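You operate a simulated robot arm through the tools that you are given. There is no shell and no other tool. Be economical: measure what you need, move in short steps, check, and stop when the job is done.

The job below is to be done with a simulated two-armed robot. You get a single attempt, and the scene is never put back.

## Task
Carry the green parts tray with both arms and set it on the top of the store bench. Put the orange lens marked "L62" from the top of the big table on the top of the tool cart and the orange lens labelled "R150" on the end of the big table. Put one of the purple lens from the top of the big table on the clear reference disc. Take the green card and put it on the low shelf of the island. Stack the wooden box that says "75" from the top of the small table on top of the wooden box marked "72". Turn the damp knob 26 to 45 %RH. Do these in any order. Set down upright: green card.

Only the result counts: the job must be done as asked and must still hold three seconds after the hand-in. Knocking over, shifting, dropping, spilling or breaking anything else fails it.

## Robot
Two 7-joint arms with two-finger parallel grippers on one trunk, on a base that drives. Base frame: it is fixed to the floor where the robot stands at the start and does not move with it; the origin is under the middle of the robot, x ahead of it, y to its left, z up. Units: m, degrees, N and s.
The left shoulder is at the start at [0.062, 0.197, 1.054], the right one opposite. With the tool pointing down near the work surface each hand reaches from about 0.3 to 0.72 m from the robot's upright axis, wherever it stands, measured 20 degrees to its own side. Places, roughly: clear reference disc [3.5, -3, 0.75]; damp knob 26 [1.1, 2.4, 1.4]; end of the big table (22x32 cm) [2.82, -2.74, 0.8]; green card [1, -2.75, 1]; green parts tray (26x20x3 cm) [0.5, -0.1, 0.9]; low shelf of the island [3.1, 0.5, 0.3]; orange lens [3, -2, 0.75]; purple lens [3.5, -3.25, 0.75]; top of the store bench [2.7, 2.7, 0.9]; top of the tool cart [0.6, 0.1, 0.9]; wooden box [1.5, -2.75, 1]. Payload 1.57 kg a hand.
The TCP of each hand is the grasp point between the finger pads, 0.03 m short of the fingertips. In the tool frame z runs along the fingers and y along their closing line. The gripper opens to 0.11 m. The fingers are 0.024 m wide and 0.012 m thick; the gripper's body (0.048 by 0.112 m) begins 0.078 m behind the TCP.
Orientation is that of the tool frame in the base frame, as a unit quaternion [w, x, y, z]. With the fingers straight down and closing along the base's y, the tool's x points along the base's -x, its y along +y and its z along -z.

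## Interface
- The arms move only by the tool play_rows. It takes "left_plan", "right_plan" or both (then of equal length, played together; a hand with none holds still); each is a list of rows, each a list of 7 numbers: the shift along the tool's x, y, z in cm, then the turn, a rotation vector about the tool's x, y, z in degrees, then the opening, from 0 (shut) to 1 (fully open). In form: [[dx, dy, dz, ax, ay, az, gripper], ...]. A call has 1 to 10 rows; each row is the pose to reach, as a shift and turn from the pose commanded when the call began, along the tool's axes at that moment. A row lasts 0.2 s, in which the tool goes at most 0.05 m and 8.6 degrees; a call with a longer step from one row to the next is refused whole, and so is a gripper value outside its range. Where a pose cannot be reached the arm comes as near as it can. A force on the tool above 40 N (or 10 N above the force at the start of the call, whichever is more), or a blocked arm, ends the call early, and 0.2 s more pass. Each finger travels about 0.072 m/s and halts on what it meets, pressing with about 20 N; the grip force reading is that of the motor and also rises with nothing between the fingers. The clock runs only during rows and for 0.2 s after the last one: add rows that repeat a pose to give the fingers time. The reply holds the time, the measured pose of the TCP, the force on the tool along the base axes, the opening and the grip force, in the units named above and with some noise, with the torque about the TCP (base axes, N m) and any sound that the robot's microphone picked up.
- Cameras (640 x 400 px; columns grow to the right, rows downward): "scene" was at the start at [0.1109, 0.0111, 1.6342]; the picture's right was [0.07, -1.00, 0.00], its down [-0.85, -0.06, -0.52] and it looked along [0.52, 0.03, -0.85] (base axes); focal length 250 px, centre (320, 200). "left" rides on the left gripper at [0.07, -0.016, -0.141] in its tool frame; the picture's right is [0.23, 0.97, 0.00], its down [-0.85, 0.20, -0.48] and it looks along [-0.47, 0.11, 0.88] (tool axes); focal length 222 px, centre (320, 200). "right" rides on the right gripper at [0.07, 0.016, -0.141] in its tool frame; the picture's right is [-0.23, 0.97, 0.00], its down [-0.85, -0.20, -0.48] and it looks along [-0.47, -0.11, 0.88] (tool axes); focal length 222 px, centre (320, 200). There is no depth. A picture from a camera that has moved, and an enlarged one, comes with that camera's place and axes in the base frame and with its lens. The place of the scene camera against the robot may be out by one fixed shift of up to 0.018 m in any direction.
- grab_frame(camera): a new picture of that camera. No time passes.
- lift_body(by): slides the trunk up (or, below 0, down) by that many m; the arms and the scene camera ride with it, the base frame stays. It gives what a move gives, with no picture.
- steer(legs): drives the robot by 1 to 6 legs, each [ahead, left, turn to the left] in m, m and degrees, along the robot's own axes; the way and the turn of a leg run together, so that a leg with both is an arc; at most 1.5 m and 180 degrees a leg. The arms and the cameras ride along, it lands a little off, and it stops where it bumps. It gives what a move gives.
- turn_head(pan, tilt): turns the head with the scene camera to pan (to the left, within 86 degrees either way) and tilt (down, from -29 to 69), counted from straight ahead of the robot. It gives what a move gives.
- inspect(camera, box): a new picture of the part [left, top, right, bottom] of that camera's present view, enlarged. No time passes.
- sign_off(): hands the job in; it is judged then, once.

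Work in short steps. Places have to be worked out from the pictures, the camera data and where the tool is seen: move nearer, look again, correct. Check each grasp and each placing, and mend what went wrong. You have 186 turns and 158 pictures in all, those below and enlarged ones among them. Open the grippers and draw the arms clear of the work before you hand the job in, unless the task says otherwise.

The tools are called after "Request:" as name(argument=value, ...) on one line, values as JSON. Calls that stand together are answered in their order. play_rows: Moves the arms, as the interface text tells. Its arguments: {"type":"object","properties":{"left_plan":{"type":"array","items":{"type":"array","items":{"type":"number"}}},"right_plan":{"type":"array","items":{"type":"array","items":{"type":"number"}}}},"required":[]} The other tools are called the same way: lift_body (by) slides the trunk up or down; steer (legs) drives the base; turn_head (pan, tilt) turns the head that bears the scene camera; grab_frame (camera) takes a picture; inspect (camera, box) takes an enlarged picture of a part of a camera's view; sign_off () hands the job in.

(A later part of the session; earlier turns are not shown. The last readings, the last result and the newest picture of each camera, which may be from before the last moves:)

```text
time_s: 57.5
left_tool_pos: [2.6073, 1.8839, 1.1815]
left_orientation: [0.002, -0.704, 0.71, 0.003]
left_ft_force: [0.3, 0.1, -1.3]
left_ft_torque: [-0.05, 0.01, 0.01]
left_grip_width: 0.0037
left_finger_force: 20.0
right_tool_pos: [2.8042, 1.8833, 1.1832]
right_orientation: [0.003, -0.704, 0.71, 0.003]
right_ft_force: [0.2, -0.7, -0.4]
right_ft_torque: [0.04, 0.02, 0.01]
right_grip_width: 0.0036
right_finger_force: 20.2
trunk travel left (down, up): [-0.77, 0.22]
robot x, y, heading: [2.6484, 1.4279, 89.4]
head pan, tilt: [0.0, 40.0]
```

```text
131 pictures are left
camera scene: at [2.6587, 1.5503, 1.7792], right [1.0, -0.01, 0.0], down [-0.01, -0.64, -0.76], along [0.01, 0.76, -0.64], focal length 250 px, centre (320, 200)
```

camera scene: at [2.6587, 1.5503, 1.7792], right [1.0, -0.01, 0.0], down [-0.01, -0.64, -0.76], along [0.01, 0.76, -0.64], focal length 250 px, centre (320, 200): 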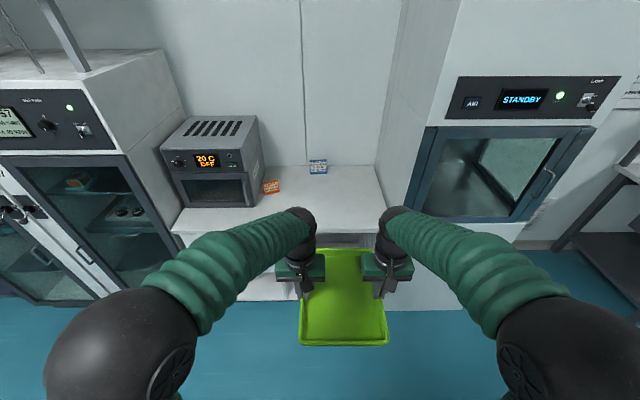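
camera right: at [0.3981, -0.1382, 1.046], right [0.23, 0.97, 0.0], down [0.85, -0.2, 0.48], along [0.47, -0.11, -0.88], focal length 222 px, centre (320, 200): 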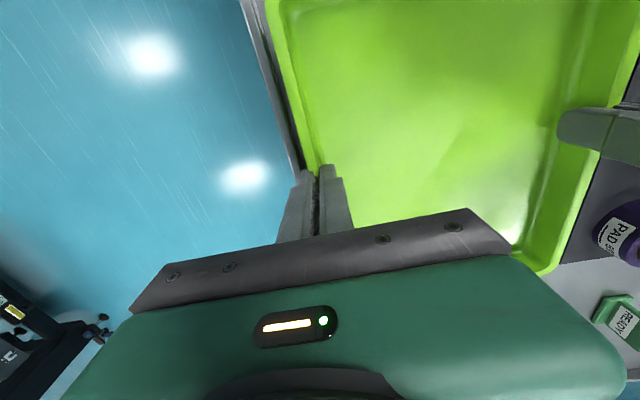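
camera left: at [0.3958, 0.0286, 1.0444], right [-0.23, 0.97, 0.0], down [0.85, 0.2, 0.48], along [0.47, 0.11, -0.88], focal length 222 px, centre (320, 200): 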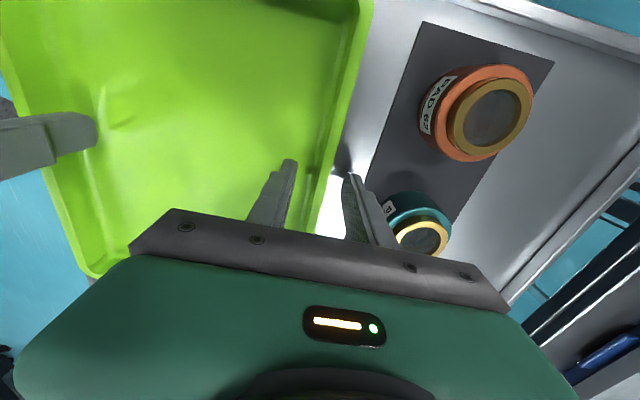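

The bench top spans y≈2.37–2.95, x≈2.0–3.03; free around (2.7, 2.63). I drive ahead 0.57 m.

Request:
steer(legs=[[0.57, 0, 0.5]])

Request:
play_rows(left_plan=[[-3, 0, 0, 0, 0, 0, 0], [-6, 0, 0, 0, 0, 0, 0], [-9, 0, 0, 0, 0, 0, 0], [-12, 0, 0, 0, 0, 0, 0], [-14, 0, 0, 0, 0, 0, 0], [-14, 0, 0, 0, 0, 0, 0]], right_plan=[[-3, 0, 0, 0, 0, 0, 0], [-6, 0, 0, 0, 0, 0, 0], [-9, 0, 0, 0, 0, 0, 0], [-12, 0, 0, 0, 0, 0, 0], [-14, 0, 0, 0, 0, 0, 0], [-14, 0, 0, 0, 0, 0, 0]])

Request:
turn_head(pan=0, tilt=55)

Request:
grab_frame(camera="scene")

Request:
grab_frame(camera="left")

```text
time_s: 60.7
left_tool_pos: [2.5974, 2.4553, 1.1805]
left_orientation: [-0.003, 0.711, -0.703, -0.003]
left_ft_force: [0.1, -0.1, -1.5]
left_ft_torque: [0.1, 0.02, 0.02]
left_grip_width: 0.0036
left_finger_force: 20.5
right_tool_pos: [2.793, 2.4579, 1.1835]
right_orientation: [-0.003, 0.711, -0.703, -0.003]
right_ft_force: [-0.4, 0.3, 0.1]
right_ft_torque: [-0.08, 0.04, 0.06]
right_grip_width: 0.0034
right_finger_force: 20.0
trunk travel left (down, up): [-0.77, 0.22]
robot x, y, heading: [2.645, 1.9963, 90.7]
head pan, tilt: [0.0, 40.0]
```

```text
time_s: 62.1
left_tool_pos: [2.5955, 2.5957, 1.1836]
left_orientation: [-0.004, 0.712, -0.702, -0.004]
left_ft_force: [2.0, -0.4, -0.7]
left_ft_torque: [0.14, -0.06, -0.05]
left_grip_width: 0.0032
left_finger_force: 19.6
right_tool_pos: [2.7905, 2.5968, 1.1873]
right_orientation: [-0.004, 0.712, -0.702, -0.004]
right_ft_force: [-2.6, 0.0, -1.4]
right_ft_torque: [-0.12, 0.02, -0.08]
right_grip_width: 0.0038
right_finger_force: 20.0
trunk travel left (down, up): [-0.77, 0.22]
robot x, y, heading: [2.6456, 2.0014, 90.8]
head pan, tilt: [0.0, 40.0]
```

```text
time_s: 62.9
left_tool_pos: [2.5958, 2.5956, 1.1844]
left_orientation: [-0.003, 0.712, -0.703, -0.004]
left_ft_force: [3.8, -0.4, -1.0]
left_ft_torque: [-0.12, -0.09, -0.06]
left_grip_width: 0.0034
left_finger_force: 19.8
right_tool_pos: [2.7918, 2.5977, 1.1864]
right_orientation: [-0.004, 0.712, -0.702, -0.004]
right_ft_force: [-3.8, 0.8, -0.2]
right_ft_torque: [0.06, 0.06, -0.04]
right_grip_width: 0.0036
right_finger_force: 19.8
trunk travel left (down, up): [-0.77, 0.22]
robot x, y, heading: [2.6459, 1.9974, 90.8]
head pan, tilt: [0.0, 55.0]
```

```text
130 pictures are left
camera scene: at [2.6557, 2.1111, 1.7585], right [1.0, 0.01, 0.0], down [0.01, -0.82, -0.57], along [-0.01, 0.57, -0.82], focal length 250 px, centre (320, 200)
```

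scene: 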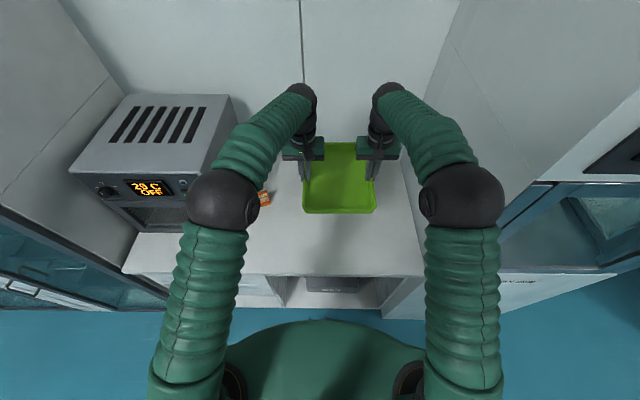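

```text
129 pictures are left
camera left: at [2.6125, 2.5248, 1.3265], right [-0.97, -0.24, 0.0], down [-0.21, 0.85, 0.49], along [-0.12, 0.47, -0.87], focal length 222 px, centre (320, 200)
```

left: 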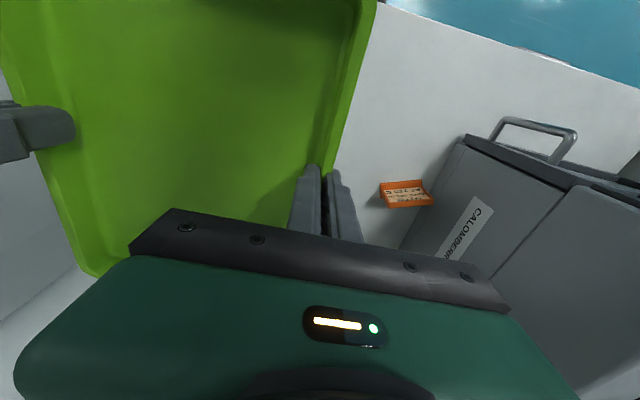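

The tray is over the free bench area. I lower with the trunk to just above the surface, then finish with small arm steps.

Request:
lift_body(by=-0.21)

Request:
grab_frame(camera="left")

```text
time_s: 65.2
left_tool_pos: [2.5956, 2.5965, 0.9735]
left_orientation: [-0.004, 0.713, -0.701, -0.003]
left_ft_force: [7.2, -1.4, -1.5]
left_ft_torque: [-0.04, -0.17, -0.08]
left_grip_width: 0.003
left_finger_force: 20.2
right_tool_pos: [2.79, 2.5982, 0.976]
right_orientation: [-0.003, 0.712, -0.702, -0.004]
right_ft_force: [-6.6, 1.1, -0.1]
right_ft_torque: [-0.02, 0.18, -0.08]
right_grip_width: 0.0035
right_finger_force: 20.4
trunk travel left (down, up): [-0.56, 0.43]
robot x, y, heading: [2.6454, 1.9974, 90.3]
head pan, tilt: [0.0, 55.0]
```

```text
128 pictures are left
camera left: at [2.6123, 2.5251, 1.1162], right [-0.97, -0.24, 0.0], down [-0.21, 0.85, 0.49], along [-0.12, 0.47, -0.87], focal length 222 px, centre (320, 200)
```

left: 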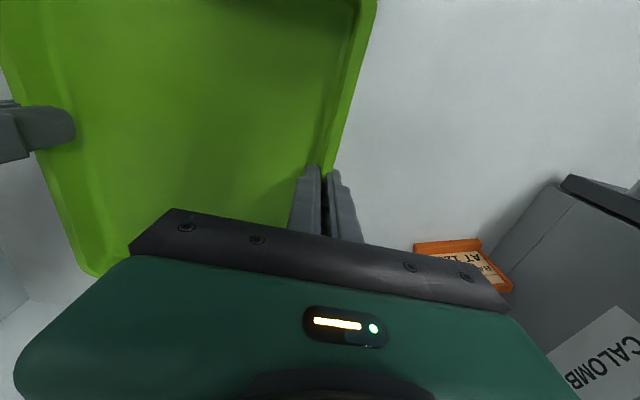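

Lower gently 4 cm and read forces.

Request:
play_rows(left_plan=[[0, 0, 1, 0, 0, 0, 0], [0, 0, 2, 0, 0, 0, 0], [0, 0, 2.8, 0, 0, 0, 0], [0, 0, 3.4, 0, 0, 0, 0], [0, 0, 4, 0, 0, 0, 0], [0, 0, 4, 0, 0, 0, 0]], right_plan=[[0, 0, 1, 0, 0, 0, 0], [0, 0, 2, 0, 0, 0, 0], [0, 0, 2.8, 0, 0, 0, 0], [0, 0, 3.4, 0, 0, 0, 0], [0, 0, 4, 0, 0, 0, 0], [0, 0, 4, 0, 0, 0, 0]])

```text
time_s: 66.6
left_tool_pos: [2.5962, 2.5961, 0.932]
left_orientation: [-0.003, 0.712, -0.702, -0.003]
left_ft_force: [5.7, -0.5, -0.3]
left_ft_torque: [0.08, -0.16, -0.15]
left_grip_width: 0.0036
left_finger_force: 20.6
right_tool_pos: [2.7916, 2.5987, 0.9351]
right_orientation: [-0.004, 0.711, -0.703, -0.004]
right_ft_force: [-6.3, 1.2, -0.8]
right_ft_torque: [-0.09, 0.12, -0.11]
right_grip_width: 0.0032
right_finger_force: 19.8
trunk travel left (down, up): [-0.56, 0.43]
robot x, y, heading: [2.6456, 1.9971, 90.7]
head pan, tilt: [0.0, 55.0]
```

No contact yet; continue down in small steps.

Request:
play_rows(left_plan=[[0, 0, 0.5, 0, 0, 0, 0], [0, 0, 1, 0, 0, 0, 0], [0, 0, 1.5, 0, 0, 0, 0], [0, 0, 1.5, 0, 0, 0, 0]], right_plan=[[0, 0, 0.7, 0, 0, 0, 0], [0, 0, 1.2, 0, 0, 0, 0], [0, 0, 1.7, 0, 0, 0, 0], [0, 0, 1.7, 0, 0, 0, 0]])

Request:
grab_frame(camera="left")

```text
time_s: 67.6
left_tool_pos: [2.5955, 2.5965, 0.9194]
left_orientation: [-0.003, 0.712, -0.702, -0.004]
left_ft_force: [6.8, -1.8, -2.9]
left_ft_torque: [0.03, 0.03, -0.25]
left_grip_width: 0.0035
left_finger_force: 20.1
right_tool_pos: [2.7908, 2.5974, 0.9203]
right_orientation: [-0.003, 0.712, -0.702, -0.003]
right_ft_force: [-6.7, 1.6, 1.0]
right_ft_torque: [-0.03, 0.27, -0.15]
right_grip_width: 0.0035
right_finger_force: 19.7
trunk travel left (down, up): [-0.56, 0.43]
robot x, y, heading: [2.6442, 1.9965, 91.1]
head pan, tilt: [0.0, 55.0]
```

```text
127 pictures are left
camera left: at [2.6129, 2.5257, 1.0615], right [-0.97, -0.24, 0.0], down [-0.21, 0.85, 0.49], along [-0.12, 0.47, -0.87], focal length 222 px, centre (320, 200)
```

left: 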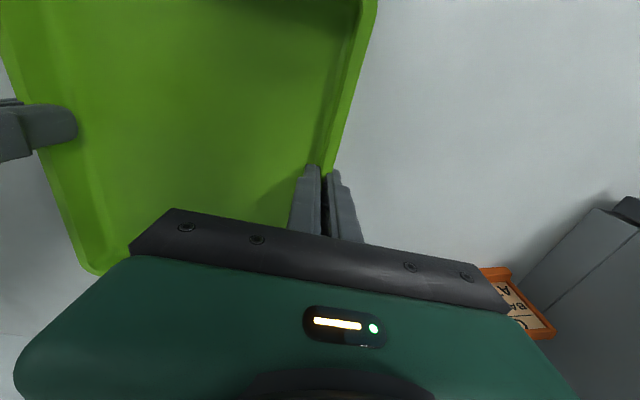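

Still no firm support; continue lowering.

Request:
play_rows(left_plan=[[0, 0, 0.5, 0, 0, 0, 0], [0, 0, 1, 0, 0, 0, 0], [0, 0, 1.5, 0, 0, 0, 0], [0, 0, 1.5, 0, 0, 0, 0]], right_plan=[[0, 0, 0.5, 0, 0, 0, 0], [0, 0, 1, 0, 0, 0, 0], [0, 0, 1.5, 0, 0, 0, 0], [0, 0, 1.5, 0, 0, 0, 0]])

```text
time_s: 68.6
left_tool_pos: [2.5941, 2.5959, 0.9047]
left_orientation: [-0.003, 0.712, -0.702, -0.004]
left_ft_force: [8.7, 0.9, -3.1]
left_ft_torque: [-0.66, -0.05, -0.01]
left_grip_width: 0.0038
left_finger_force: 20.0
right_tool_pos: [2.7906, 2.5975, 0.9049]
right_orientation: [-0.004, 0.713, -0.702, -0.003]
right_ft_force: [-9.6, 1.2, 10.5]
right_ft_torque: [-0.46, 0.35, 0.01]
right_grip_width: 0.0037
right_finger_force: 20.2
trunk travel left (down, up): [-0.56, 0.43]
robot x, y, heading: [2.6446, 2.0014, 90.6]
head pan, tilt: [0.0, 55.0]
```

Contact has begun (right +10 N). A little more down, then release.

Request:
play_rows(left_plan=[[0, 0, 0.3, 0, 0, 0, 0], [0, 0, 0.3, 0, 0, 0, 0]], right_plan=[[0, 0, 0.1, 0, 0, 0, 0], [0, 0, 0.1, 0, 0, 0, 0]])

```text
time_s: 69.2
left_tool_pos: [2.5949, 2.5965, 0.9022]
left_orientation: [-0.004, 0.712, -0.702, -0.004]
left_ft_force: [8.8, 0.4, 3.7]
left_ft_torque: [-0.45, -0.16, -0.07]
left_grip_width: 0.0038
left_finger_force: 20.1
right_tool_pos: [2.7911, 2.5989, 0.9029]
right_orientation: [-0.005, 0.712, -0.702, -0.005]
right_ft_force: [-10.5, 6.1, 12.1]
right_ft_torque: [-0.05, 0.2, -0.08]
right_grip_width: 0.0035
right_finger_force: 20.4
trunk travel left (down, up): [-0.56, 0.43]
robot x, y, heading: [2.6497, 1.9987, 90.5]
head pan, tilt: [0.0, 55.0]
```

Both hands now feel the bench. I open and rise.

Request:
play_rows(left_plan=[[0, 0, 0, 0, 0, 0, 0.2], [0, 0, 0, 0, 0, 0, 0.35], [0, 0, 0, 0, 0, 0, 0.35], [0, 0, -2, 0, 0, 0, 0.35], [0, 0, -5, 0, 0, 0, 0.35], [0, 0, -9, 0, 0, 0, 0.35], [0, 0, -13, 0, 0, 0, 0.35], [0, 0, -17, 0, 0, 0, 0.35]], right_plan=[[0, 0, 0, 0, 0, 0, 0.2], [0, 0, 0, 0, 0, 0, 0.35], [0, 0, 0, 0, 0, 0, 0.35], [0, 0, -2, 0, 0, 0, 0.35], [0, 0, -5, 0, 0, 0, 0.35], [0, 0, -9, 0, 0, 0, 0.35], [0, 0, -13, 0, 0, 0, 0.35], [0, 0, -17, 0, 0, 0, 0.35]])

Request:
grab_frame(camera="scene")

```text
time_s: 71.0
left_tool_pos: [2.5943, 2.5958, 1.0705]
left_orientation: [-0.003, 0.712, -0.702, -0.004]
left_ft_force: [-1.5, -0.6, 0.2]
left_ft_torque: [0.03, -0.01, 0.0]
left_grip_width: 0.0388
left_finger_force: 0.1
right_tool_pos: [2.7904, 2.5961, 1.0742]
right_orientation: [-0.003, 0.711, -0.703, -0.003]
right_ft_force: [-0.1, -0.5, 0.0]
right_ft_torque: [0.01, -0.01, 0.03]
right_grip_width: 0.0384
right_finger_force: 0.0
trunk travel left (down, up): [-0.56, 0.43]
robot x, y, heading: [2.6467, 1.9966, 90.8]
head pan, tilt: [0.0, 55.0]
```

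```text
126 pictures are left
camera scene: at [2.6554, 2.1106, 1.5484], right [1.0, 0.01, 0.0], down [0.01, -0.82, -0.57], along [-0.01, 0.57, -0.82], focal length 250 px, centre (320, 200)
```

scene: 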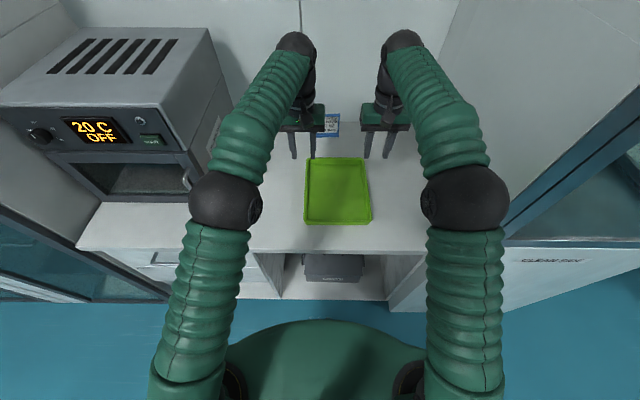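

Tray is set down well inside the bench. I back off and strafe left in front of the dry cabinets to look at knob 26.

Request:
steer(legs=[[-0.55, 0, -0.8], [0, 1.4, 0]])

Request:
turn_head(pan=0, tilt=10)

Request:
grab_frame(camera="scene")

```text
time_s: 80.7
left_tool_pos: [1.2026, 2.0504, 1.0699]
left_orientation: [-0.004, 0.71, -0.704, -0.005]
left_ft_force: [-0.1, 0.4, -0.1]
left_ft_torque: [-0.02, 0.01, 0.01]
left_grip_width: 0.0387
left_finger_force: 0.1
right_tool_pos: [1.3969, 2.0504, 1.0736]
right_orientation: [-0.003, 0.709, -0.705, -0.003]
right_ft_force: [-0.4, 0.0, -0.1]
right_ft_torque: [-0.02, -0.01, 0.0]
right_grip_width: 0.0386
right_finger_force: 0.0
trunk travel left (down, up): [-0.56, 0.43]
robot x, y, heading: [1.2477, 1.4525, 90.6]
head pan, tilt: [0.0, 55.0]
```

```text
time_s: 81.8
left_tool_pos: [1.2008, 2.0506, 1.0716]
left_orientation: [-0.003, 0.71, -0.705, -0.004]
left_ft_force: [0.2, 0.0, 1.0]
left_ft_torque: [-0.03, 0.02, 0.05]
left_grip_width: 0.0386
left_finger_force: 0.1
right_tool_pos: [1.3948, 2.0476, 1.0744]
right_orientation: [-0.004, 0.709, -0.705, -0.003]
right_ft_force: [0.6, -0.4, 0.1]
right_ft_torque: [-0.02, -0.01, 0.03]
right_grip_width: 0.0385
right_finger_force: 0.0
trunk travel left (down, up): [-0.56, 0.43]
robot x, y, heading: [1.2463, 1.4557, 90.2]
head pan, tilt: [0.0, 10.0]
```

```text
125 pictures are left
camera scene: at [1.2571, 1.5876, 1.6166], right [1.0, 0.01, 0.0], down [0.0, -0.18, -0.98], along [-0.01, 0.98, -0.18], focal length 250 px, centre (320, 200)
```

scene: 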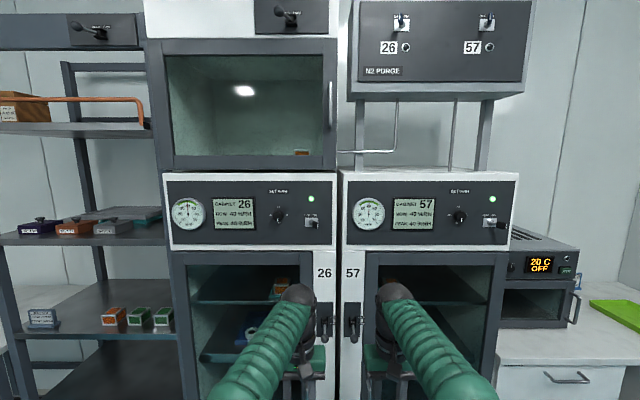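

Cabinet 26's knob is at px (279,214). I zoom.

Request:
inspect(camera="scene", box=[160, 175, 340, 255])

Request:
inspect(camera="scene", box=[255, 185, 325, 235])

```text
3.56 times, centred on (250, 215) of scene
camera zoom: at [1.2571, 1.5876, 1.6166], right [1.0, 0.01, 0.0], down [0.0, -0.18, -0.98], along [-0.01, 0.98, -0.18], focal length 891 px, centre (569, 147)
```

zoom: 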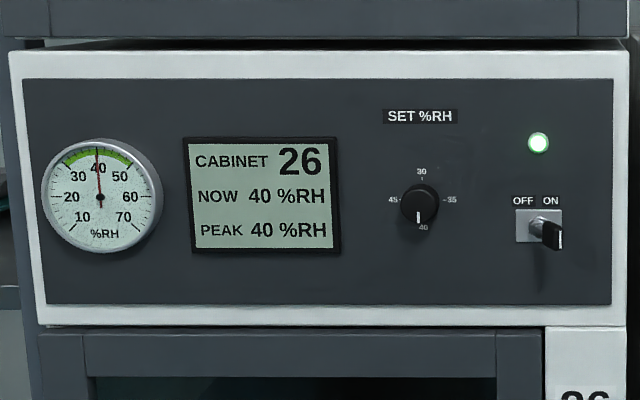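

```text
8.00 times, centred on (290, 210) of scene
camera zoom: at [1.2571, 1.5876, 1.6166], right [1.0, 0.01, 0.0], down [0.0, -0.18, -0.98], along [-0.01, 0.98, -0.18], focal length 2004 px, centre (560, 120)
```

zoom: 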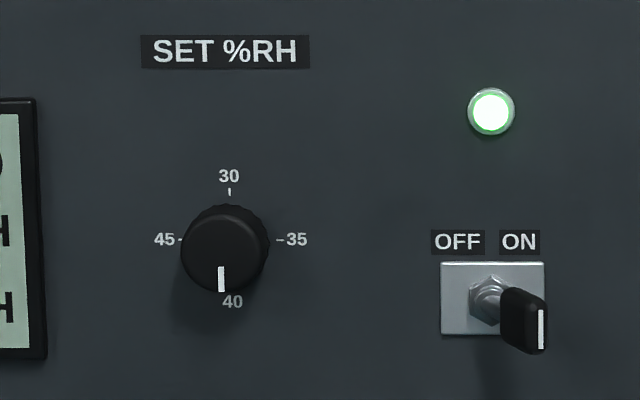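

Pointer is at 40 (bottom); 45 is at left, so a 90° clockwise turn. I raise the trunk and rotate the left hand to point forward, pulling the right hand back.

Request:
lift_body(by=0.3)

Request:
play_rows(left_plan=[[2, 0, 0, 0, -8.5, 0, 0.5], [4, 0, 0, 0, -17, 0, 0.5], [6, 0, 0, 0, -25.5, 0, 0.5], [8, 0, 0, 0, -34, 0, 0.5], [10, 0, 0, 0, -42.5, 0, 0.5], [12, 0, 0, 0, -51, 0, 0.5], [13, 0, 0, 0, -59.5, 0, 0.5], [13, 0, 0, 0, -68, 0, 0.5], [13, 0, 0, 0, -76.5, 0, 0.5], [13, 0, 0, 0, -85, 0, 0.5]], right_plan=[[2, 0, 0, 0, 0, 0, 0.35], [4, 0, 0, 0, 0, 0, 0.35], [6, 0, 0, 0, 0, 0, 0.35], [8, 0, 0, 0, 0, 0, 0.35], [10, 0, 0, 0, 0, 0, 0.35], [12, 0, 0, 0, 0, 0, 0.35], [14, 0, 0, 0, 0, 0, 0.35], [16, 0, 0, 0, 0, 0, 0.35], [18, 0, 0, 0, 0, 0, 0.35], [20, 0, 0, 0, 0, 0, 0.35]])

Request:
grab_frame(camera="left")

```text
time_s: 84.8
left_tool_pos: [1.2003, 2.0503, 1.3711]
left_orientation: [-0.004, 0.71, -0.704, -0.005]
left_ft_force: [-0.1, 0.9, 0.1]
left_ft_torque: [-0.04, -0.02, -0.03]
left_grip_width: 0.0385
left_finger_force: 0.1
right_tool_pos: [1.396, 2.0476, 1.375]
right_orientation: [-0.005, 0.709, -0.706, -0.003]
right_ft_force: [-0.2, 0.6, 0.2]
right_ft_torque: [0.0, -0.02, 0.02]
right_grip_width: 0.0385
right_finger_force: 0.1
trunk travel left (down, up): [-0.86, 0.13]
robot x, y, heading: [1.2473, 1.4528, 90.0]
head pan, tilt: [0.0, 10.0]
```

```text
time_s: 87.0
left_tool_pos: [1.217, 1.9353, 1.372]
left_orientation: [-0.478, 0.52, -0.517, -0.483]
left_ft_force: [-0.2, 1.1, 0.2]
left_ft_torque: [-0.04, 0.0, 0.01]
left_grip_width: 0.0551
left_finger_force: 0.1
left hand out of reach, approached as far as the arm can: row 9, 10
right_tool_pos: [1.3982, 1.8486, 1.3708]
right_orientation: [-0.004, 0.709, -0.705, -0.004]
right_ft_force: [-0.1, -0.2, -1.2]
right_ft_torque: [-0.01, 0.03, 0.03]
right_grip_width: 0.0385
right_finger_force: 0.0
trunk travel left (down, up): [-0.86, 0.13]
robot x, y, heading: [1.247, 1.4529, 90.5]
head pan, tilt: [0.0, 10.0]
```

```text
122 pictures are left
camera left: at [1.2347, 1.7881, 1.3145], right [-0.97, -0.02, -0.22], down [-0.2, -0.41, 0.89], along [-0.11, 0.91, 0.4], focal length 222 px, centre (320, 200)
```

left: 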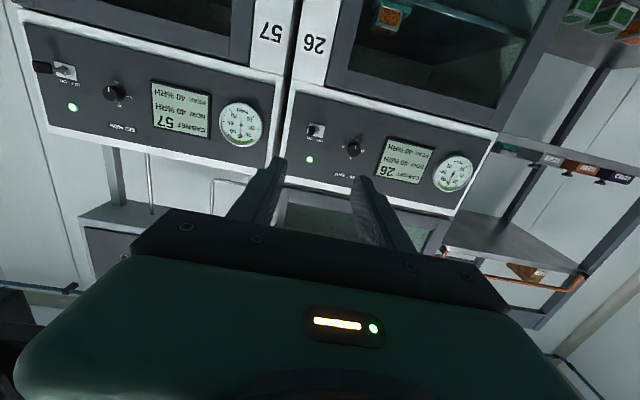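

Both cameras agree the knob is at about (1.111, 2.38, 1.41). I drive ahead 0.3 m and bring the left hand in line with the knob.

Request:
steer(legs=[[0.3, 0, -0.5]])

Request:
play_rows(left_plan=[[0, 2.5, 0, 0, 0, 0, 0.5], [-1, 5, 0, 0, -1, 0, 0.5], [-2, 7.5, 0, 0, -2, 0, 0.5], [-3.5, 10, 0, 0, -4, 0, 0.5], [-3.8, 10.6, 0, 0, -5, 0, 0.5], [-3.8, 10.6, 0, 0, -5, 0, 0.5]])

Request:
grab_frame(camera="left")

Request:
grab_frame(camera="scene")

```text
time_s: 89.1
left_tool_pos: [1.2176, 2.2285, 1.3741]
left_orientation: [-0.48, 0.519, -0.517, -0.483]
left_ft_force: [-1.4, -0.2, 0.2]
left_ft_torque: [0.01, -0.01, -0.01]
left_grip_width: 0.0548
left_finger_force: 0.0
right_tool_pos: [1.3969, 2.1422, 1.3717]
right_orientation: [-0.004, 0.707, -0.707, -0.005]
right_ft_force: [0.4, -0.3, 0.2]
right_ft_torque: [0.03, -0.03, -0.03]
right_grip_width: 0.0384
right_finger_force: 0.1
trunk travel left (down, up): [-0.86, 0.13]
robot x, y, heading: [1.2465, 1.7501, 90.2]
head pan, tilt: [0.0, 10.0]
```

```text
time_s: 90.5
left_tool_pos: [1.1269, 2.281, 1.4213]
left_orientation: [0.501, -0.498, 0.496, 0.505]
left_ft_force: [-0.1, 0.5, 0.4]
left_ft_torque: [0.0, -0.03, 0.01]
left_grip_width: 0.055
left_finger_force: 0.0
left hand out of reach, approached as far as the arm can: row 1, 2, 3, 4, 5, 6
right_tool_pos: [1.396, 2.1444, 1.3712]
right_orientation: [-0.005, 0.708, -0.706, -0.004]
right_ft_force: [1.2, 0.0, 0.6]
right_ft_torque: [0.03, -0.03, 0.01]
right_grip_width: 0.0386
right_finger_force: 0.0
trunk travel left (down, up): [-0.86, 0.13]
robot x, y, heading: [1.2448, 1.752, 90.0]
head pan, tilt: [0.0, 10.0]
```

```text
121 pictures are left
camera left: at [1.1433, 2.1404, 1.352], right [-0.97, 0.0, -0.23], down [-0.2, -0.49, 0.85], along [-0.11, 0.87, 0.48], focal length 222 px, centre (320, 200)
```

left: 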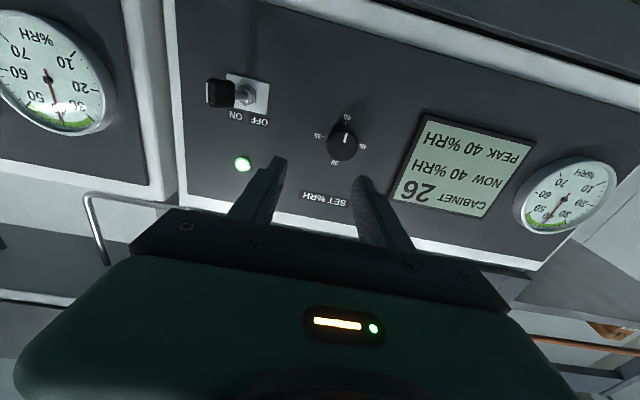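

```text
120 pictures are left
camera scene: at [1.2561, 1.8827, 1.917], right [1.0, 0.0, 0.0], down [0.0, -0.17, -0.98], along [0.0, 0.98, -0.17], focal length 250 px, centre (320, 200)
```

scene: 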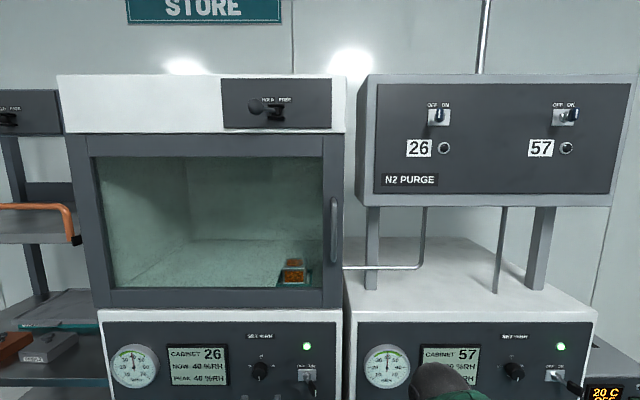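

The tool is level and just in front; knob front is near (1.107, 2.395, 1.412). I advance partway and align.

Request:
play_rows(left_plan=[[0, 1, 1.5, 0, 0, 0, 0.5], [0, 1, 3, 0, 0, 0, 0.5], [0, 1, 4, 0, 0, 0, 0.5], [0, 1, 4, 0, 0, 0, 0.5]])

Request:
grab_frame(camera="left")

```text
time_s: 91.5
left_tool_pos: [1.117, 2.3214, 1.4231]
left_orientation: [0.501, -0.499, 0.496, 0.505]
left_ft_force: [-0.1, -0.2, 0.3]
left_ft_torque: [-0.01, -0.02, 0.01]
left_grip_width: 0.055
left_finger_force: 0.0
right_tool_pos: [1.3964, 2.1454, 1.3705]
right_orientation: [-0.004, 0.707, -0.707, -0.003]
right_ft_force: [-0.3, 0.0, -0.3]
right_ft_torque: [-0.01, 0.02, 0.02]
right_grip_width: 0.0386
right_finger_force: 0.0
trunk travel left (down, up): [-0.86, 0.13]
robot x, y, heading: [1.2459, 1.7548, 90.1]
head pan, tilt: [0.0, 10.0]
```

```text
119 pictures are left
camera left: at [1.1339, 2.1809, 1.3538], right [-0.97, 0.0, -0.23], down [-0.2, -0.49, 0.85], along [-0.11, 0.87, 0.48], focal length 222 px, centre (320, 200)
```

left: 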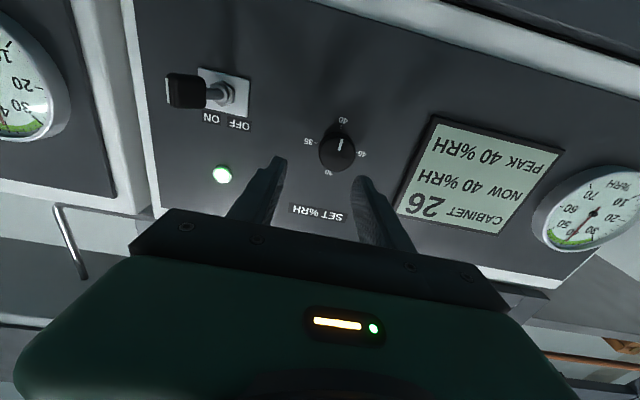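

Reachable now. I align (1.3 cm left, 1 cm down) and advance 3.5 cm, then check.

Request:
play_rows(left_plan=[[0.5, 0.7, 0.5, 0, 0, 0, 0.5], [1, 1.3, 1.5, 0, 0, 0, 0.5], [1, 1.3, 2.5, 0, 0, 0, 0.5], [1, 1.3, 3.5, 0, 0, 0, 0.5], [1, 1.3, 3.5, 0, 0, 0, 0.5]])

Request:
grab_frame(camera="left")

```text
time_s: 92.7
left_tool_pos: [1.1085, 2.3356, 1.4161]
left_orientation: [0.502, -0.499, 0.496, 0.504]
left_ft_force: [-0.1, -0.7, -1.0]
left_ft_torque: [0.0, 0.02, -0.01]
left_grip_width: 0.055
left_finger_force: 0.0
left hand out of reach, approached as far as the arm can: row 1, 2, 3, 4, 5
right_tool_pos: [1.3941, 2.1458, 1.371]
right_orientation: [-0.004, 0.708, -0.706, -0.003]
right_ft_force: [-0.7, 0.3, -0.1]
right_ft_torque: [0.0, -0.01, -0.01]
right_grip_width: 0.0384
right_finger_force: 0.1
trunk travel left (down, up): [-0.86, 0.13]
robot x, y, heading: [1.2481, 1.7524, 90.3]
head pan, tilt: [0.0, 10.0]
```

```text
118 pictures are left
camera left: at [1.126, 2.1944, 1.3467], right [-0.97, 0.0, -0.23], down [-0.2, -0.49, 0.85], along [-0.11, 0.87, 0.48], focal length 222 px, centre (320, 200)
```

left: 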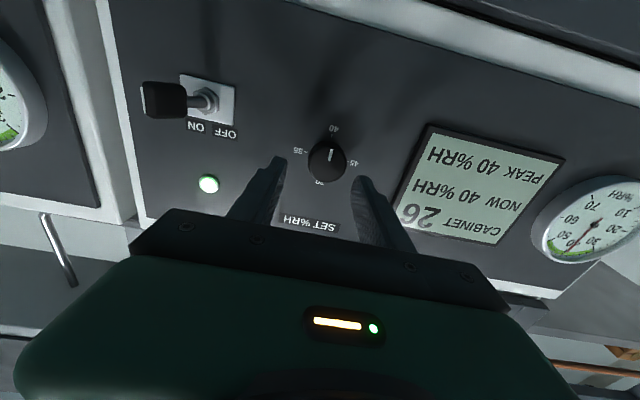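

The arm hits a limit here. I back the hand off 4 cm, raise the trunk 0.1 m so the arm works lower, and try again from there.

Request:
play_rows(left_plan=[[0, 0, -4, 0, 0, 0, 0.5], [0, 0, -7, 0, 0, 0, 0.5]])

Request:
lift_body(by=0.1)

Request:
play_rows(left_plan=[[2.5, 0, 0, 0, 0, 0, 0.5], [5, 0, 0, 0, 0, 0, 0.5], [7.5, 0, 0, 0, 0, 0, 0.5], [10, 0, 0, 0, 0, 0, 0.5], [10, 0, 1, 0, 0, 0, 0.5], [10, 0, 2, 0, 0, 0, 0.5]])

```text
time_s: 93.3
left_tool_pos: [1.121, 2.2825, 1.4226]
left_orientation: [0.501, -0.498, 0.496, 0.505]
left_ft_force: [0.0, -0.6, 0.5]
left_ft_torque: [0.0, -0.03, 0.01]
left_grip_width: 0.055
left_finger_force: 0.0
left hand out of reach, approached as far as the arm can: row 2
right_tool_pos: [1.3975, 2.1441, 1.3728]
right_orientation: [0.004, -0.707, 0.707, 0.004]
right_ft_force: [-0.7, -0.8, 0.8]
right_ft_torque: [-0.01, -0.02, 0.01]
right_grip_width: 0.0384
right_finger_force: 0.1
trunk travel left (down, up): [-0.86, 0.13]
robot x, y, heading: [1.2446, 1.7496, 89.8]
head pan, tilt: [0.0, 10.0]
```

```text
time_s: 94.6
left_tool_pos: [1.1202, 2.2837, 1.5228]
left_orientation: [0.502, -0.498, 0.496, 0.504]
left_ft_force: [0.1, -0.5, -0.3]
left_ft_torque: [0.02, -0.01, -0.01]
left_grip_width: 0.0552
left_finger_force: 0.0
right_tool_pos: [1.3945, 2.1439, 1.4705]
right_orientation: [-0.004, 0.707, -0.707, -0.003]
right_ft_force: [0.1, 0.2, -0.3]
right_ft_torque: [0.01, -0.01, 0.0]
right_grip_width: 0.0385
right_finger_force: 0.1
trunk travel left (down, up): [-0.96, 0.03]
robot x, y, heading: [1.2468, 1.7532, 90.3]
head pan, tilt: [0.0, 10.0]
```

```text
time_s: 96.0
left_tool_pos: [1.1191, 2.3061, 1.4209]
left_orientation: [0.499, -0.5, 0.495, 0.507]
left_ft_force: [-0.1, 1.3, 0.1]
left_ft_torque: [-0.03, -0.02, 0.03]
left_grip_width: 0.055
left_finger_force: 0.0
left hand out of reach, approached as far as the arm can: row 1, 2, 3
right_tool_pos: [1.3974, 2.1464, 1.4714]
right_orientation: [-0.004, 0.707, -0.707, -0.004]
right_ft_force: [0.0, 0.3, 1.1]
right_ft_torque: [-0.01, -0.02, 0.02]
right_grip_width: 0.0383
right_finger_force: 0.0
trunk travel left (down, up): [-0.96, 0.03]
robot x, y, heading: [1.2476, 1.7537, 90.1]
head pan, tilt: [0.0, 10.0]
```

Reachable now. I align and advance to y≈2.36.

Request:
play_rows(left_plan=[[0.5, 0.8, 1, 0, 0, 0, 0.5], [0.9, 1.5, 2, 0, 0, 0, 0.5], [0.9, 1.5, 3.5, 0, 0, 0, 0.5], [0.9, 1.5, 5, 0, 0, 0, 0.5], [0.9, 1.5, 5.4, 0, 0, 0, 0.5], [0.9, 1.5, 5.4, 0, 0, 0, 0.5]])

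Request:
grab_frame(camera="left")

```text
time_s: 97.4
left_tool_pos: [1.1255, 2.347, 1.4201]
left_orientation: [0.498, -0.5, 0.493, 0.508]
left_ft_force: [1.2, -21.9, 1.9]
left_ft_torque: [-0.17, 0.0, 0.61]
left_grip_width: 0.0547
left_finger_force: 0.0
left hand out of reach, approached as far as the arm can: row 1, 2, 3, 4, 5, 6
right_tool_pos: [1.3971, 2.136, 1.4738]
right_orientation: [-0.007, 0.708, -0.706, -0.007]
right_ft_force: [0.1, -0.3, 0.8]
right_ft_torque: [-0.01, -0.01, -0.02]
right_grip_width: 0.0387
right_finger_force: 0.0
trunk travel left (down, up): [-0.96, 0.03]
robot x, y, heading: [1.2496, 1.7528, 90.2]
head pan, tilt: [0.0, 10.0]
```

```text
117 pictures are left
camera left: at [1.1451, 2.2064, 1.3503], right [-0.97, -0.02, -0.22], down [-0.19, -0.49, 0.85], along [-0.12, 0.87, 0.48], focal length 222 px, centre (320, 200)
```

left: 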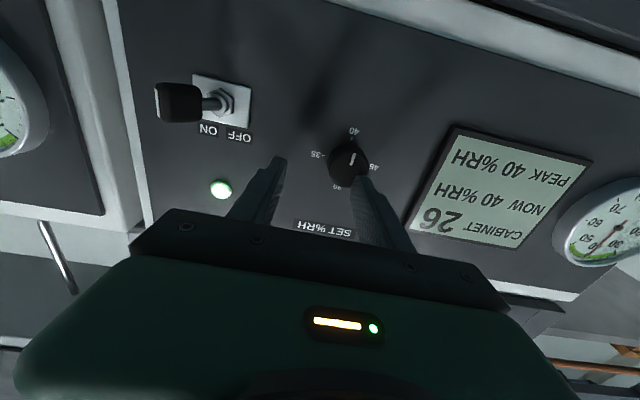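

A finger touched the knob face (knob front ≈ y 2.377); lateral motion is limited, so I back off and strafe the base 0.1 m left.

Request:
play_rows(left_plan=[[0, 0, -3, 0, 0, 0, 0.5], [0, 0, -6, 0, 0, 0, 0.5]])

Request:
steer(legs=[[0, 0.1, 0]])

Request:
play_rows(left_plan=[[0, -2.5, 0, 0, 0, 0, 0.5], [0, -5, 0, 0, 0, 0, 0.5], [0, -7.5, 0, 0, 0, 0, 0.5], [0, -7.5, 0, 0, 0, 0, 0.5]])

```text
time_s: 98.0
left_tool_pos: [1.1256, 2.2935, 1.4192]
left_orientation: [0.503, -0.497, 0.496, 0.504]
left_ft_force: [-0.3, -0.4, -0.8]
left_ft_torque: [-0.03, 0.04, 0.0]
left_grip_width: 0.0553
left_finger_force: 0.0
right_tool_pos: [1.3955, 2.1437, 1.4721]
right_orientation: [-0.005, 0.708, -0.707, -0.005]
right_ft_force: [-0.2, -0.2, 0.2]
right_ft_torque: [0.05, 0.03, -0.02]
right_grip_width: 0.0384
right_finger_force: 0.0
trunk travel left (down, up): [-0.96, 0.03]
robot x, y, heading: [1.2459, 1.7534, 90.0]
head pan, tilt: [0.0, 10.0]
```

```text
time_s: 99.1
left_tool_pos: [1.0659, 2.296, 1.4203]
left_orientation: [0.497, -0.491, 0.503, 0.509]
left_ft_force: [2.6, -0.4, 0.0]
left_ft_torque: [0.02, 0.01, 0.16]
left_grip_width: 0.055
left_finger_force: 0.1
right_tool_pos: [1.3355, 2.1455, 1.4665]
right_orientation: [-0.004, -0.706, 0.708, 0.011]
right_ft_force: [1.6, 0.6, 0.0]
right_ft_torque: [0.02, 0.04, -0.02]
right_grip_width: 0.0386
right_finger_force: 0.1
trunk travel left (down, up): [-0.96, 0.03]
robot x, y, heading: [1.1513, 1.7519, 90.5]
head pan, tilt: [0.0, 10.0]
```

```text
time_s: 100.3
left_tool_pos: [1.1389, 2.2922, 1.4191]
left_orientation: [0.501, -0.492, 0.502, 0.505]
left_ft_force: [0.8, 0.6, -0.4]
left_ft_torque: [-0.02, -0.02, 0.03]
left_grip_width: 0.0551
left_finger_force: 0.2
right_tool_pos: [1.334, 2.142, 1.4695]
right_orientation: [0.0, -0.704, 0.71, 0.011]
right_ft_force: [-0.4, -0.9, 0.4]
right_ft_torque: [-0.02, 0.02, -0.04]
right_grip_width: 0.0385
right_finger_force: 0.1
trunk travel left (down, up): [-0.96, 0.03]
robot x, y, heading: [1.1557, 1.7479, 90.2]
head pan, tilt: [0.0, 10.0]
stopped in row 4 (left hand): the arm was blocked; the commanded pose is now the measured one
```

Something blocked the arm; I look.

Request:
turn_head(pan=10, tilt=55)

Request:
grab_frame(camera="scene")

Request:
grab_frame(camera="left")

```text
time_s: 101.5
left_tool_pos: [1.1144, 2.294, 1.4196]
left_orientation: [0.503, -0.496, 0.498, 0.503]
left_ft_force: [-0.1, 0.0, -0.1]
left_ft_torque: [-0.03, 0.01, -0.02]
left_grip_width: 0.0549
left_finger_force: 0.0
right_tool_pos: [1.3096, 2.1441, 1.4724]
right_orientation: [0.005, -0.705, 0.709, 0.004]
right_ft_force: [0.2, -0.2, -1.0]
right_ft_torque: [-0.02, -0.01, 0.05]
right_grip_width: 0.0385
right_finger_force: 0.0
trunk travel left (down, up): [-0.96, 0.03]
robot x, y, heading: [1.1553, 1.7502, 90.1]
head pan, tilt: [10.0, 55.0]
```

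```text
116 pictures are left
camera scene: at [1.1455, 1.8621, 1.9486], right [0.98, 0.18, 0.0], down [0.14, -0.81, -0.57], along [-0.1, 0.56, -0.82], focal length 250 px, centre (320, 200)
```

scene: 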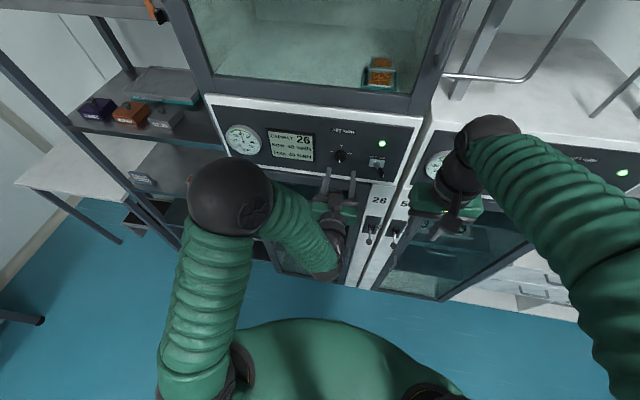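

```text
115 pictures are left
camera left: at [1.1299, 2.152, 1.3499], right [-0.97, 0.01, -0.23], down [-0.2, -0.49, 0.85], along [-0.11, 0.87, 0.48], focal length 222 px, centre (320, 200)
```

left: 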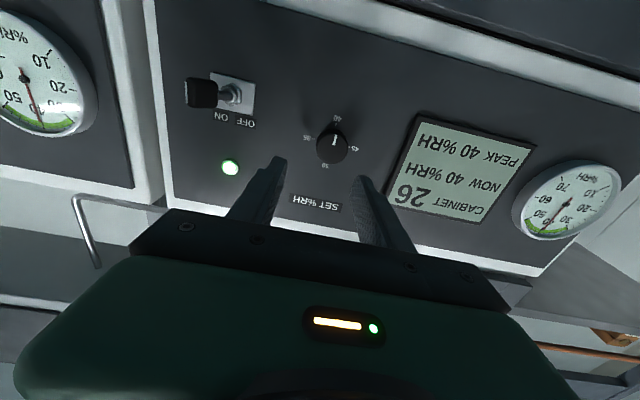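

Settled pose is fine: TCP (1.114, 2.294, 1.420); knob at (1.105, ~2.377, 1.407). I align and advance 4 cm.

Request:
play_rows(left_plan=[[0.6, 0.5, 0.5, 0, 0, 0, 0.5], [1.2, 0.9, 1.5, 0, 0, 0, 0.5], [1.2, 0.9, 3, 0, 0, 0, 0.5], [1.2, 0.9, 4, 0, 0, 0, 0.5], [1.2, 0.9, 4, 0, 0, 0, 0.5]])

Request:
grab_frame(camera="left")

```text
time_s: 102.7
left_tool_pos: [1.1072, 2.333, 1.4077]
left_orientation: [0.504, -0.496, 0.498, 0.502]
left_ft_force: [-0.7, 0.9, -0.1]
left_ft_torque: [-0.01, -0.01, -0.02]
left_grip_width: 0.0551
left_finger_force: 0.1
right_tool_pos: [1.3102, 2.1423, 1.4717]
right_orientation: [0.004, -0.705, 0.71, 0.004]
right_ft_force: [0.0, 0.3, 1.0]
right_ft_torque: [0.01, 0.0, -0.01]
right_grip_width: 0.0386
right_finger_force: 0.2
trunk travel left (down, up): [-0.96, 0.03]
robot x, y, heading: [1.1537, 1.7493, 90.2]
head pan, tilt: [10.0, 55.0]
```

```text
114 pictures are left
camera left: at [1.1221, 2.1922, 1.338], right [-0.97, 0.01, -0.23], down [-0.2, -0.49, 0.85], along [-0.11, 0.87, 0.48], focal length 222 px, centre (320, 200)
```

left: 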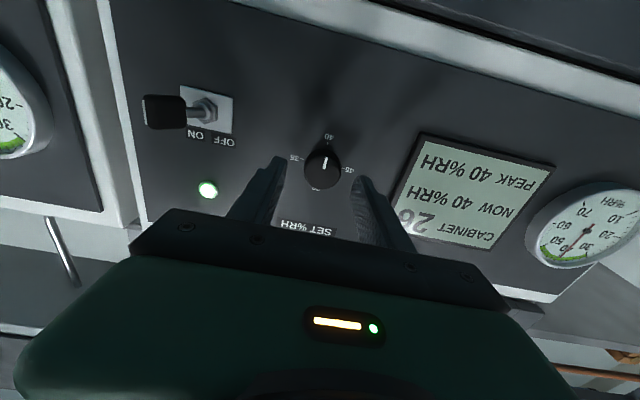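

Centred. I pre-roll −43° and advance 2.7 cm around the knob.

Request:
play_rows(left_plan=[[0, 0, 0, 0, 0, -8.5, 0.5], [0, 0, 0, 0, 0, -17, 0.5], [0, 0, 0, 0, 0, -25.5, 0.5], [0, 0, 0, 0, 0, -34, 0.5], [0, 0, 0, 0, 0, -42.5, 0.5], [0, 0, 1, 0, 0, -45, 0.5], [0, 0, 2, 0, 0, -45, 0.5], [0, 0, 2.7, 0, 0, -45, 0.5], [0, 0, 2.7, 0, 0, -45, 0.5]])

Request:
grab_frame(camera="left")

```text
time_s: 104.7
left_tool_pos: [1.1307, 2.3468, 1.4363]
left_orientation: [-0.651, 0.652, -0.271, -0.277]
left_ft_force: [-1.4, -24.5, 0.1]
left_ft_torque: [-0.71, 0.05, 0.35]
left_grip_width: 0.0552
left_finger_force: 0.0
left hand out of reach, approached as far as the arm can: row 5, 6, 7, 8, 9
right_tool_pos: [1.3183, 2.1338, 1.4732]
right_orientation: [0.004, -0.705, 0.709, 0.008]
right_ft_force: [0.5, -0.3, -0.2]
right_ft_torque: [-0.01, 0.0, 0.01]
right_grip_width: 0.0384
right_finger_force: 0.1
trunk travel left (down, up): [-0.96, 0.03]
robot x, y, heading: [1.155, 1.7515, 90.0]
head pan, tilt: [10.0, 55.0]
```

```text
113 pictures are left
camera left: at [1.1916, 2.2053, 1.3992], right [-0.54, 0.0, -0.84], down [-0.74, -0.49, 0.47], along [-0.41, 0.87, 0.26], focal length 222 px, centre (320, 200)
```

left: 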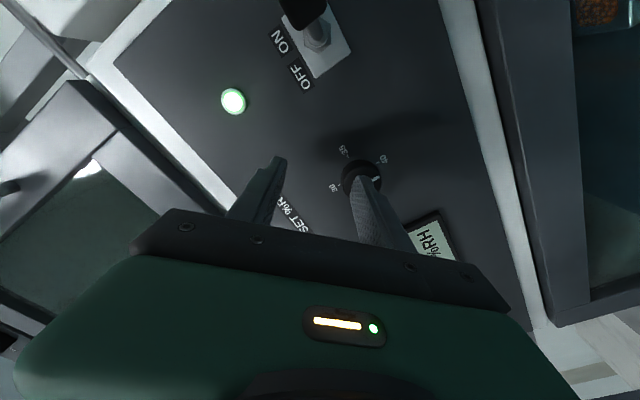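

Negative roll is out of reach there. I back away and roll to 0, then on to +45° to test the other direction in free space.

Request:
play_rows(left_plan=[[0, 0, -4, 0, 0, 0, 0.5], [0, 0, -5, 0, 0, 8.5, 0.5], [0, 0, -5, 0, 0, 17, 0.5], [0, 0, -5, 0, 0, 25.5, 0.5], [0, 0, -5, 0, 0, 34, 0.5], [0, 0, -5, 0, 0, 42.5, 0.5], [0, 0, -5, 0, 0, 45, 0.5]])

Request:
play_rows(left_plan=[[0, 0, 0, 0, 0, 8.5, 0.5], [0, 0, 0, 0, 0, 17, 0.5], [0, 0, 0, 0, 0, 25.5, 0.5], [0, 0, 0, 0, 0, 34, 0.5], [0, 0, 0, 0, 0, 42.5, 0.5], [0, 0, 0, 0, 0, 51, 0.5], [0, 0, 0, 0, 0, 59.5, 0.5], [0, 0, 0, 0, 0, 68, 0.5], [0, 0, 0, 0, 0, 76.5, 0.5], [0, 0, 0, 0, 0, 85, 0.5]])

```text
time_s: 106.3
left_tool_pos: [1.1327, 2.3068, 1.4318]
left_orientation: [0.502, -0.494, 0.5, 0.504]
left_ft_force: [0.4, 0.7, -0.6]
left_ft_torque: [-0.02, -0.01, 0.02]
left_grip_width: 0.0552
left_finger_force: 0.0
right_tool_pos: [1.3195, 2.1433, 1.4704]
right_orientation: [0.003, -0.705, 0.709, 0.008]
right_ft_force: [0.9, 0.8, -1.0]
right_ft_torque: [-0.01, 0.02, -0.02]
right_grip_width: 0.0383
right_finger_force: 0.1
trunk travel left (down, up): [-0.96, 0.03]
robot x, y, heading: [1.1553, 1.751, 89.9]
head pan, tilt: [10.0, 55.0]
```

```text
time_s: 108.5
left_tool_pos: [1.133, 2.3077, 1.4318]
left_orientation: [0.03, -0.027, 0.703, 0.71]
left_ft_force: [0.6, 0.2, -1.0]
left_ft_torque: [-0.03, -0.02, 0.0]
left_grip_width: 0.0549
left_finger_force: 0.0
right_tool_pos: [1.3193, 2.1425, 1.4699]
right_orientation: [0.002, -0.705, 0.71, 0.007]
right_ft_force: [-0.1, -0.2, 0.7]
right_ft_torque: [0.02, 0.01, 0.01]
right_grip_width: 0.0384
right_finger_force: 0.1
trunk travel left (down, up): [-0.96, 0.03]
robot x, y, heading: [1.1525, 1.7511, 90.2]
head pan, tilt: [10.0, 55.0]
```

+85° is reachable. I roll back to 0 and realign in front of the knob.

Request:
play_rows(left_plan=[[0, 0, 0, 0, 0, -8.5, 0.5], [0, 0, 0, 0, 0, -17, 0.5], [0, 0, 0, 0, 0, -25.5, 0.5], [0, 0, 0, 0, 0, -34, 0.5], [0, 0, 0, 0, 0, -42.5, 0.5], [0, 0, 0, 0, 0, -51, 0.5], [0, 0, 0, 0, 0, -59.5, 0.5], [0, 0, 0, 0, 0, -68, 0.5], [0, 0, 0, 0, 0, -76.5, 0.5], [0, 0, 0, 0, 0, -85, 0.5]])

Request:
play_rows(left_plan=[[1, 1, 0, 0, 0, 0, 0.5], [2, 2, 1, 0, 0, 0, 0.5], [2.5, 2.7, 2.6, 0, 0, 0, 0.5], [2.5, 2.7, 2.6, 0, 0, 0, 0.5]])

Request:
grab_frame(camera="left")

```text
time_s: 110.7
left_tool_pos: [1.1321, 2.3075, 1.4313]
left_orientation: [0.503, -0.495, 0.499, 0.504]
left_ft_force: [0.1, 0.1, -0.8]
left_ft_torque: [0.0, -0.04, 0.03]
left_grip_width: 0.0549
left_finger_force: 0.1
right_tool_pos: [1.3208, 2.1445, 1.4701]
right_orientation: [0.002, -0.704, 0.71, 0.006]
right_ft_force: [-1.0, 0.3, -0.1]
right_ft_torque: [0.01, 0.03, -0.02]
right_grip_width: 0.0386
right_finger_force: 0.0
trunk travel left (down, up): [-0.96, 0.03]
robot x, y, heading: [1.1535, 1.7485, 90.0]
head pan, tilt: [10.0, 55.0]
```

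```text
time_s: 111.7
left_tool_pos: [1.1052, 2.3334, 1.4076]
left_orientation: [0.503, -0.494, 0.5, 0.503]
left_ft_force: [0.4, 0.4, 0.2]
left_ft_torque: [0.02, 0.01, 0.01]
left_grip_width: 0.055
left_finger_force: 0.0
right_tool_pos: [1.319, 2.1424, 1.4697]
right_orientation: [0.003, -0.704, 0.71, 0.007]
right_ft_force: [0.8, -0.5, -1.0]
right_ft_torque: [0.02, -0.01, 0.02]
right_grip_width: 0.0385
right_finger_force: 0.1
trunk travel left (down, up): [-0.96, 0.03]
robot x, y, heading: [1.1521, 1.7499, 90.4]
head pan, tilt: [10.0, 55.0]
```

```text
112 pictures are left
camera left: at [1.1202, 2.1917, 1.3373], right [-0.98, 0.01, -0.22], down [-0.2, -0.49, 0.85], along [-0.1, 0.87, 0.48], focal length 222 px, centre (320, 200)
```

left: 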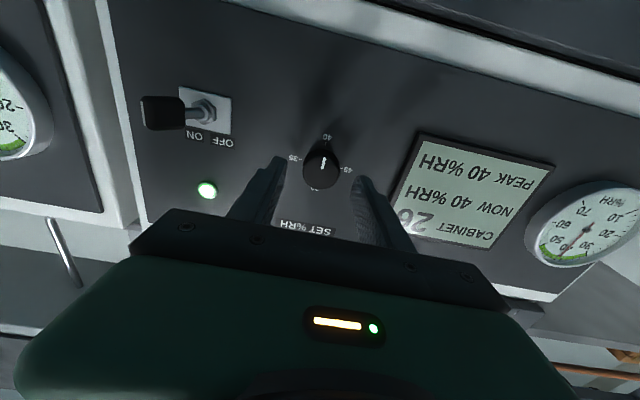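

Aligned. I advance 2.6 cm and close on the knob.

Request:
play_rows(left_plan=[[0, 0, 1, 0, 0, 0, 0.5], [0, 0, 2, 0, 0, 0, 0.5], [0, 0, 2.6, 0, 0, 0, 0.5], [0, 0, 2.6, 0, 0, 0, 0.5], [0, 0, 2.6, 0, 0, 0, 0.3], [0, 0, 2.6, 0, 0, 0, 0.2], [0, 0, 2.6, 0, 0, 0, 0.1], [0, 0, 2.6, 0, 0, 0, 0.1]])

Request:
grab_frame(camera="left")

```text
time_s: 113.5
left_tool_pos: [1.1032, 2.3584, 1.4064]
left_orientation: [0.502, -0.495, 0.499, 0.504]
left_ft_force: [-3.4, -0.9, 1.9]
left_ft_torque: [0.08, 0.01, 0.42]
left_grip_width: 0.0335
left_finger_force: 41.6
right_tool_pos: [1.3176, 2.1427, 1.4704]
right_orientation: [0.003, -0.705, 0.709, 0.006]
right_ft_force: [0.2, 0.4, 0.0]
right_ft_torque: [0.02, 0.0, 0.02]
right_grip_width: 0.0383
right_finger_force: 0.1
trunk travel left (down, up): [-0.96, 0.03]
robot x, y, heading: [1.153, 1.7517, 90.1]
head pan, tilt: [10.0, 55.0]
```

```text
111 pictures are left
camera left: at [1.1192, 2.2176, 1.3365], right [-0.97, 0.01, -0.22], down [-0.2, -0.49, 0.85], along [-0.1, 0.87, 0.48], focal length 222 px, centre (320, 200)
```

left: 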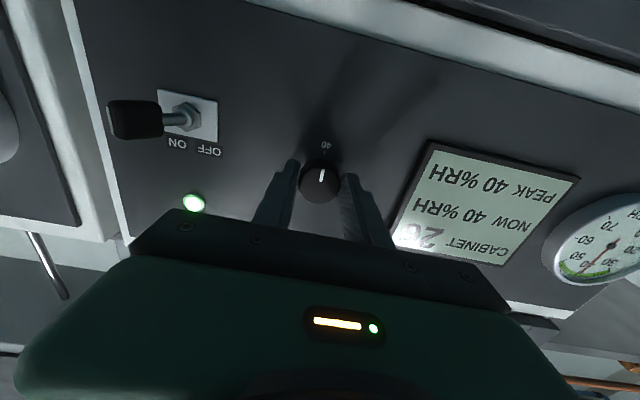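

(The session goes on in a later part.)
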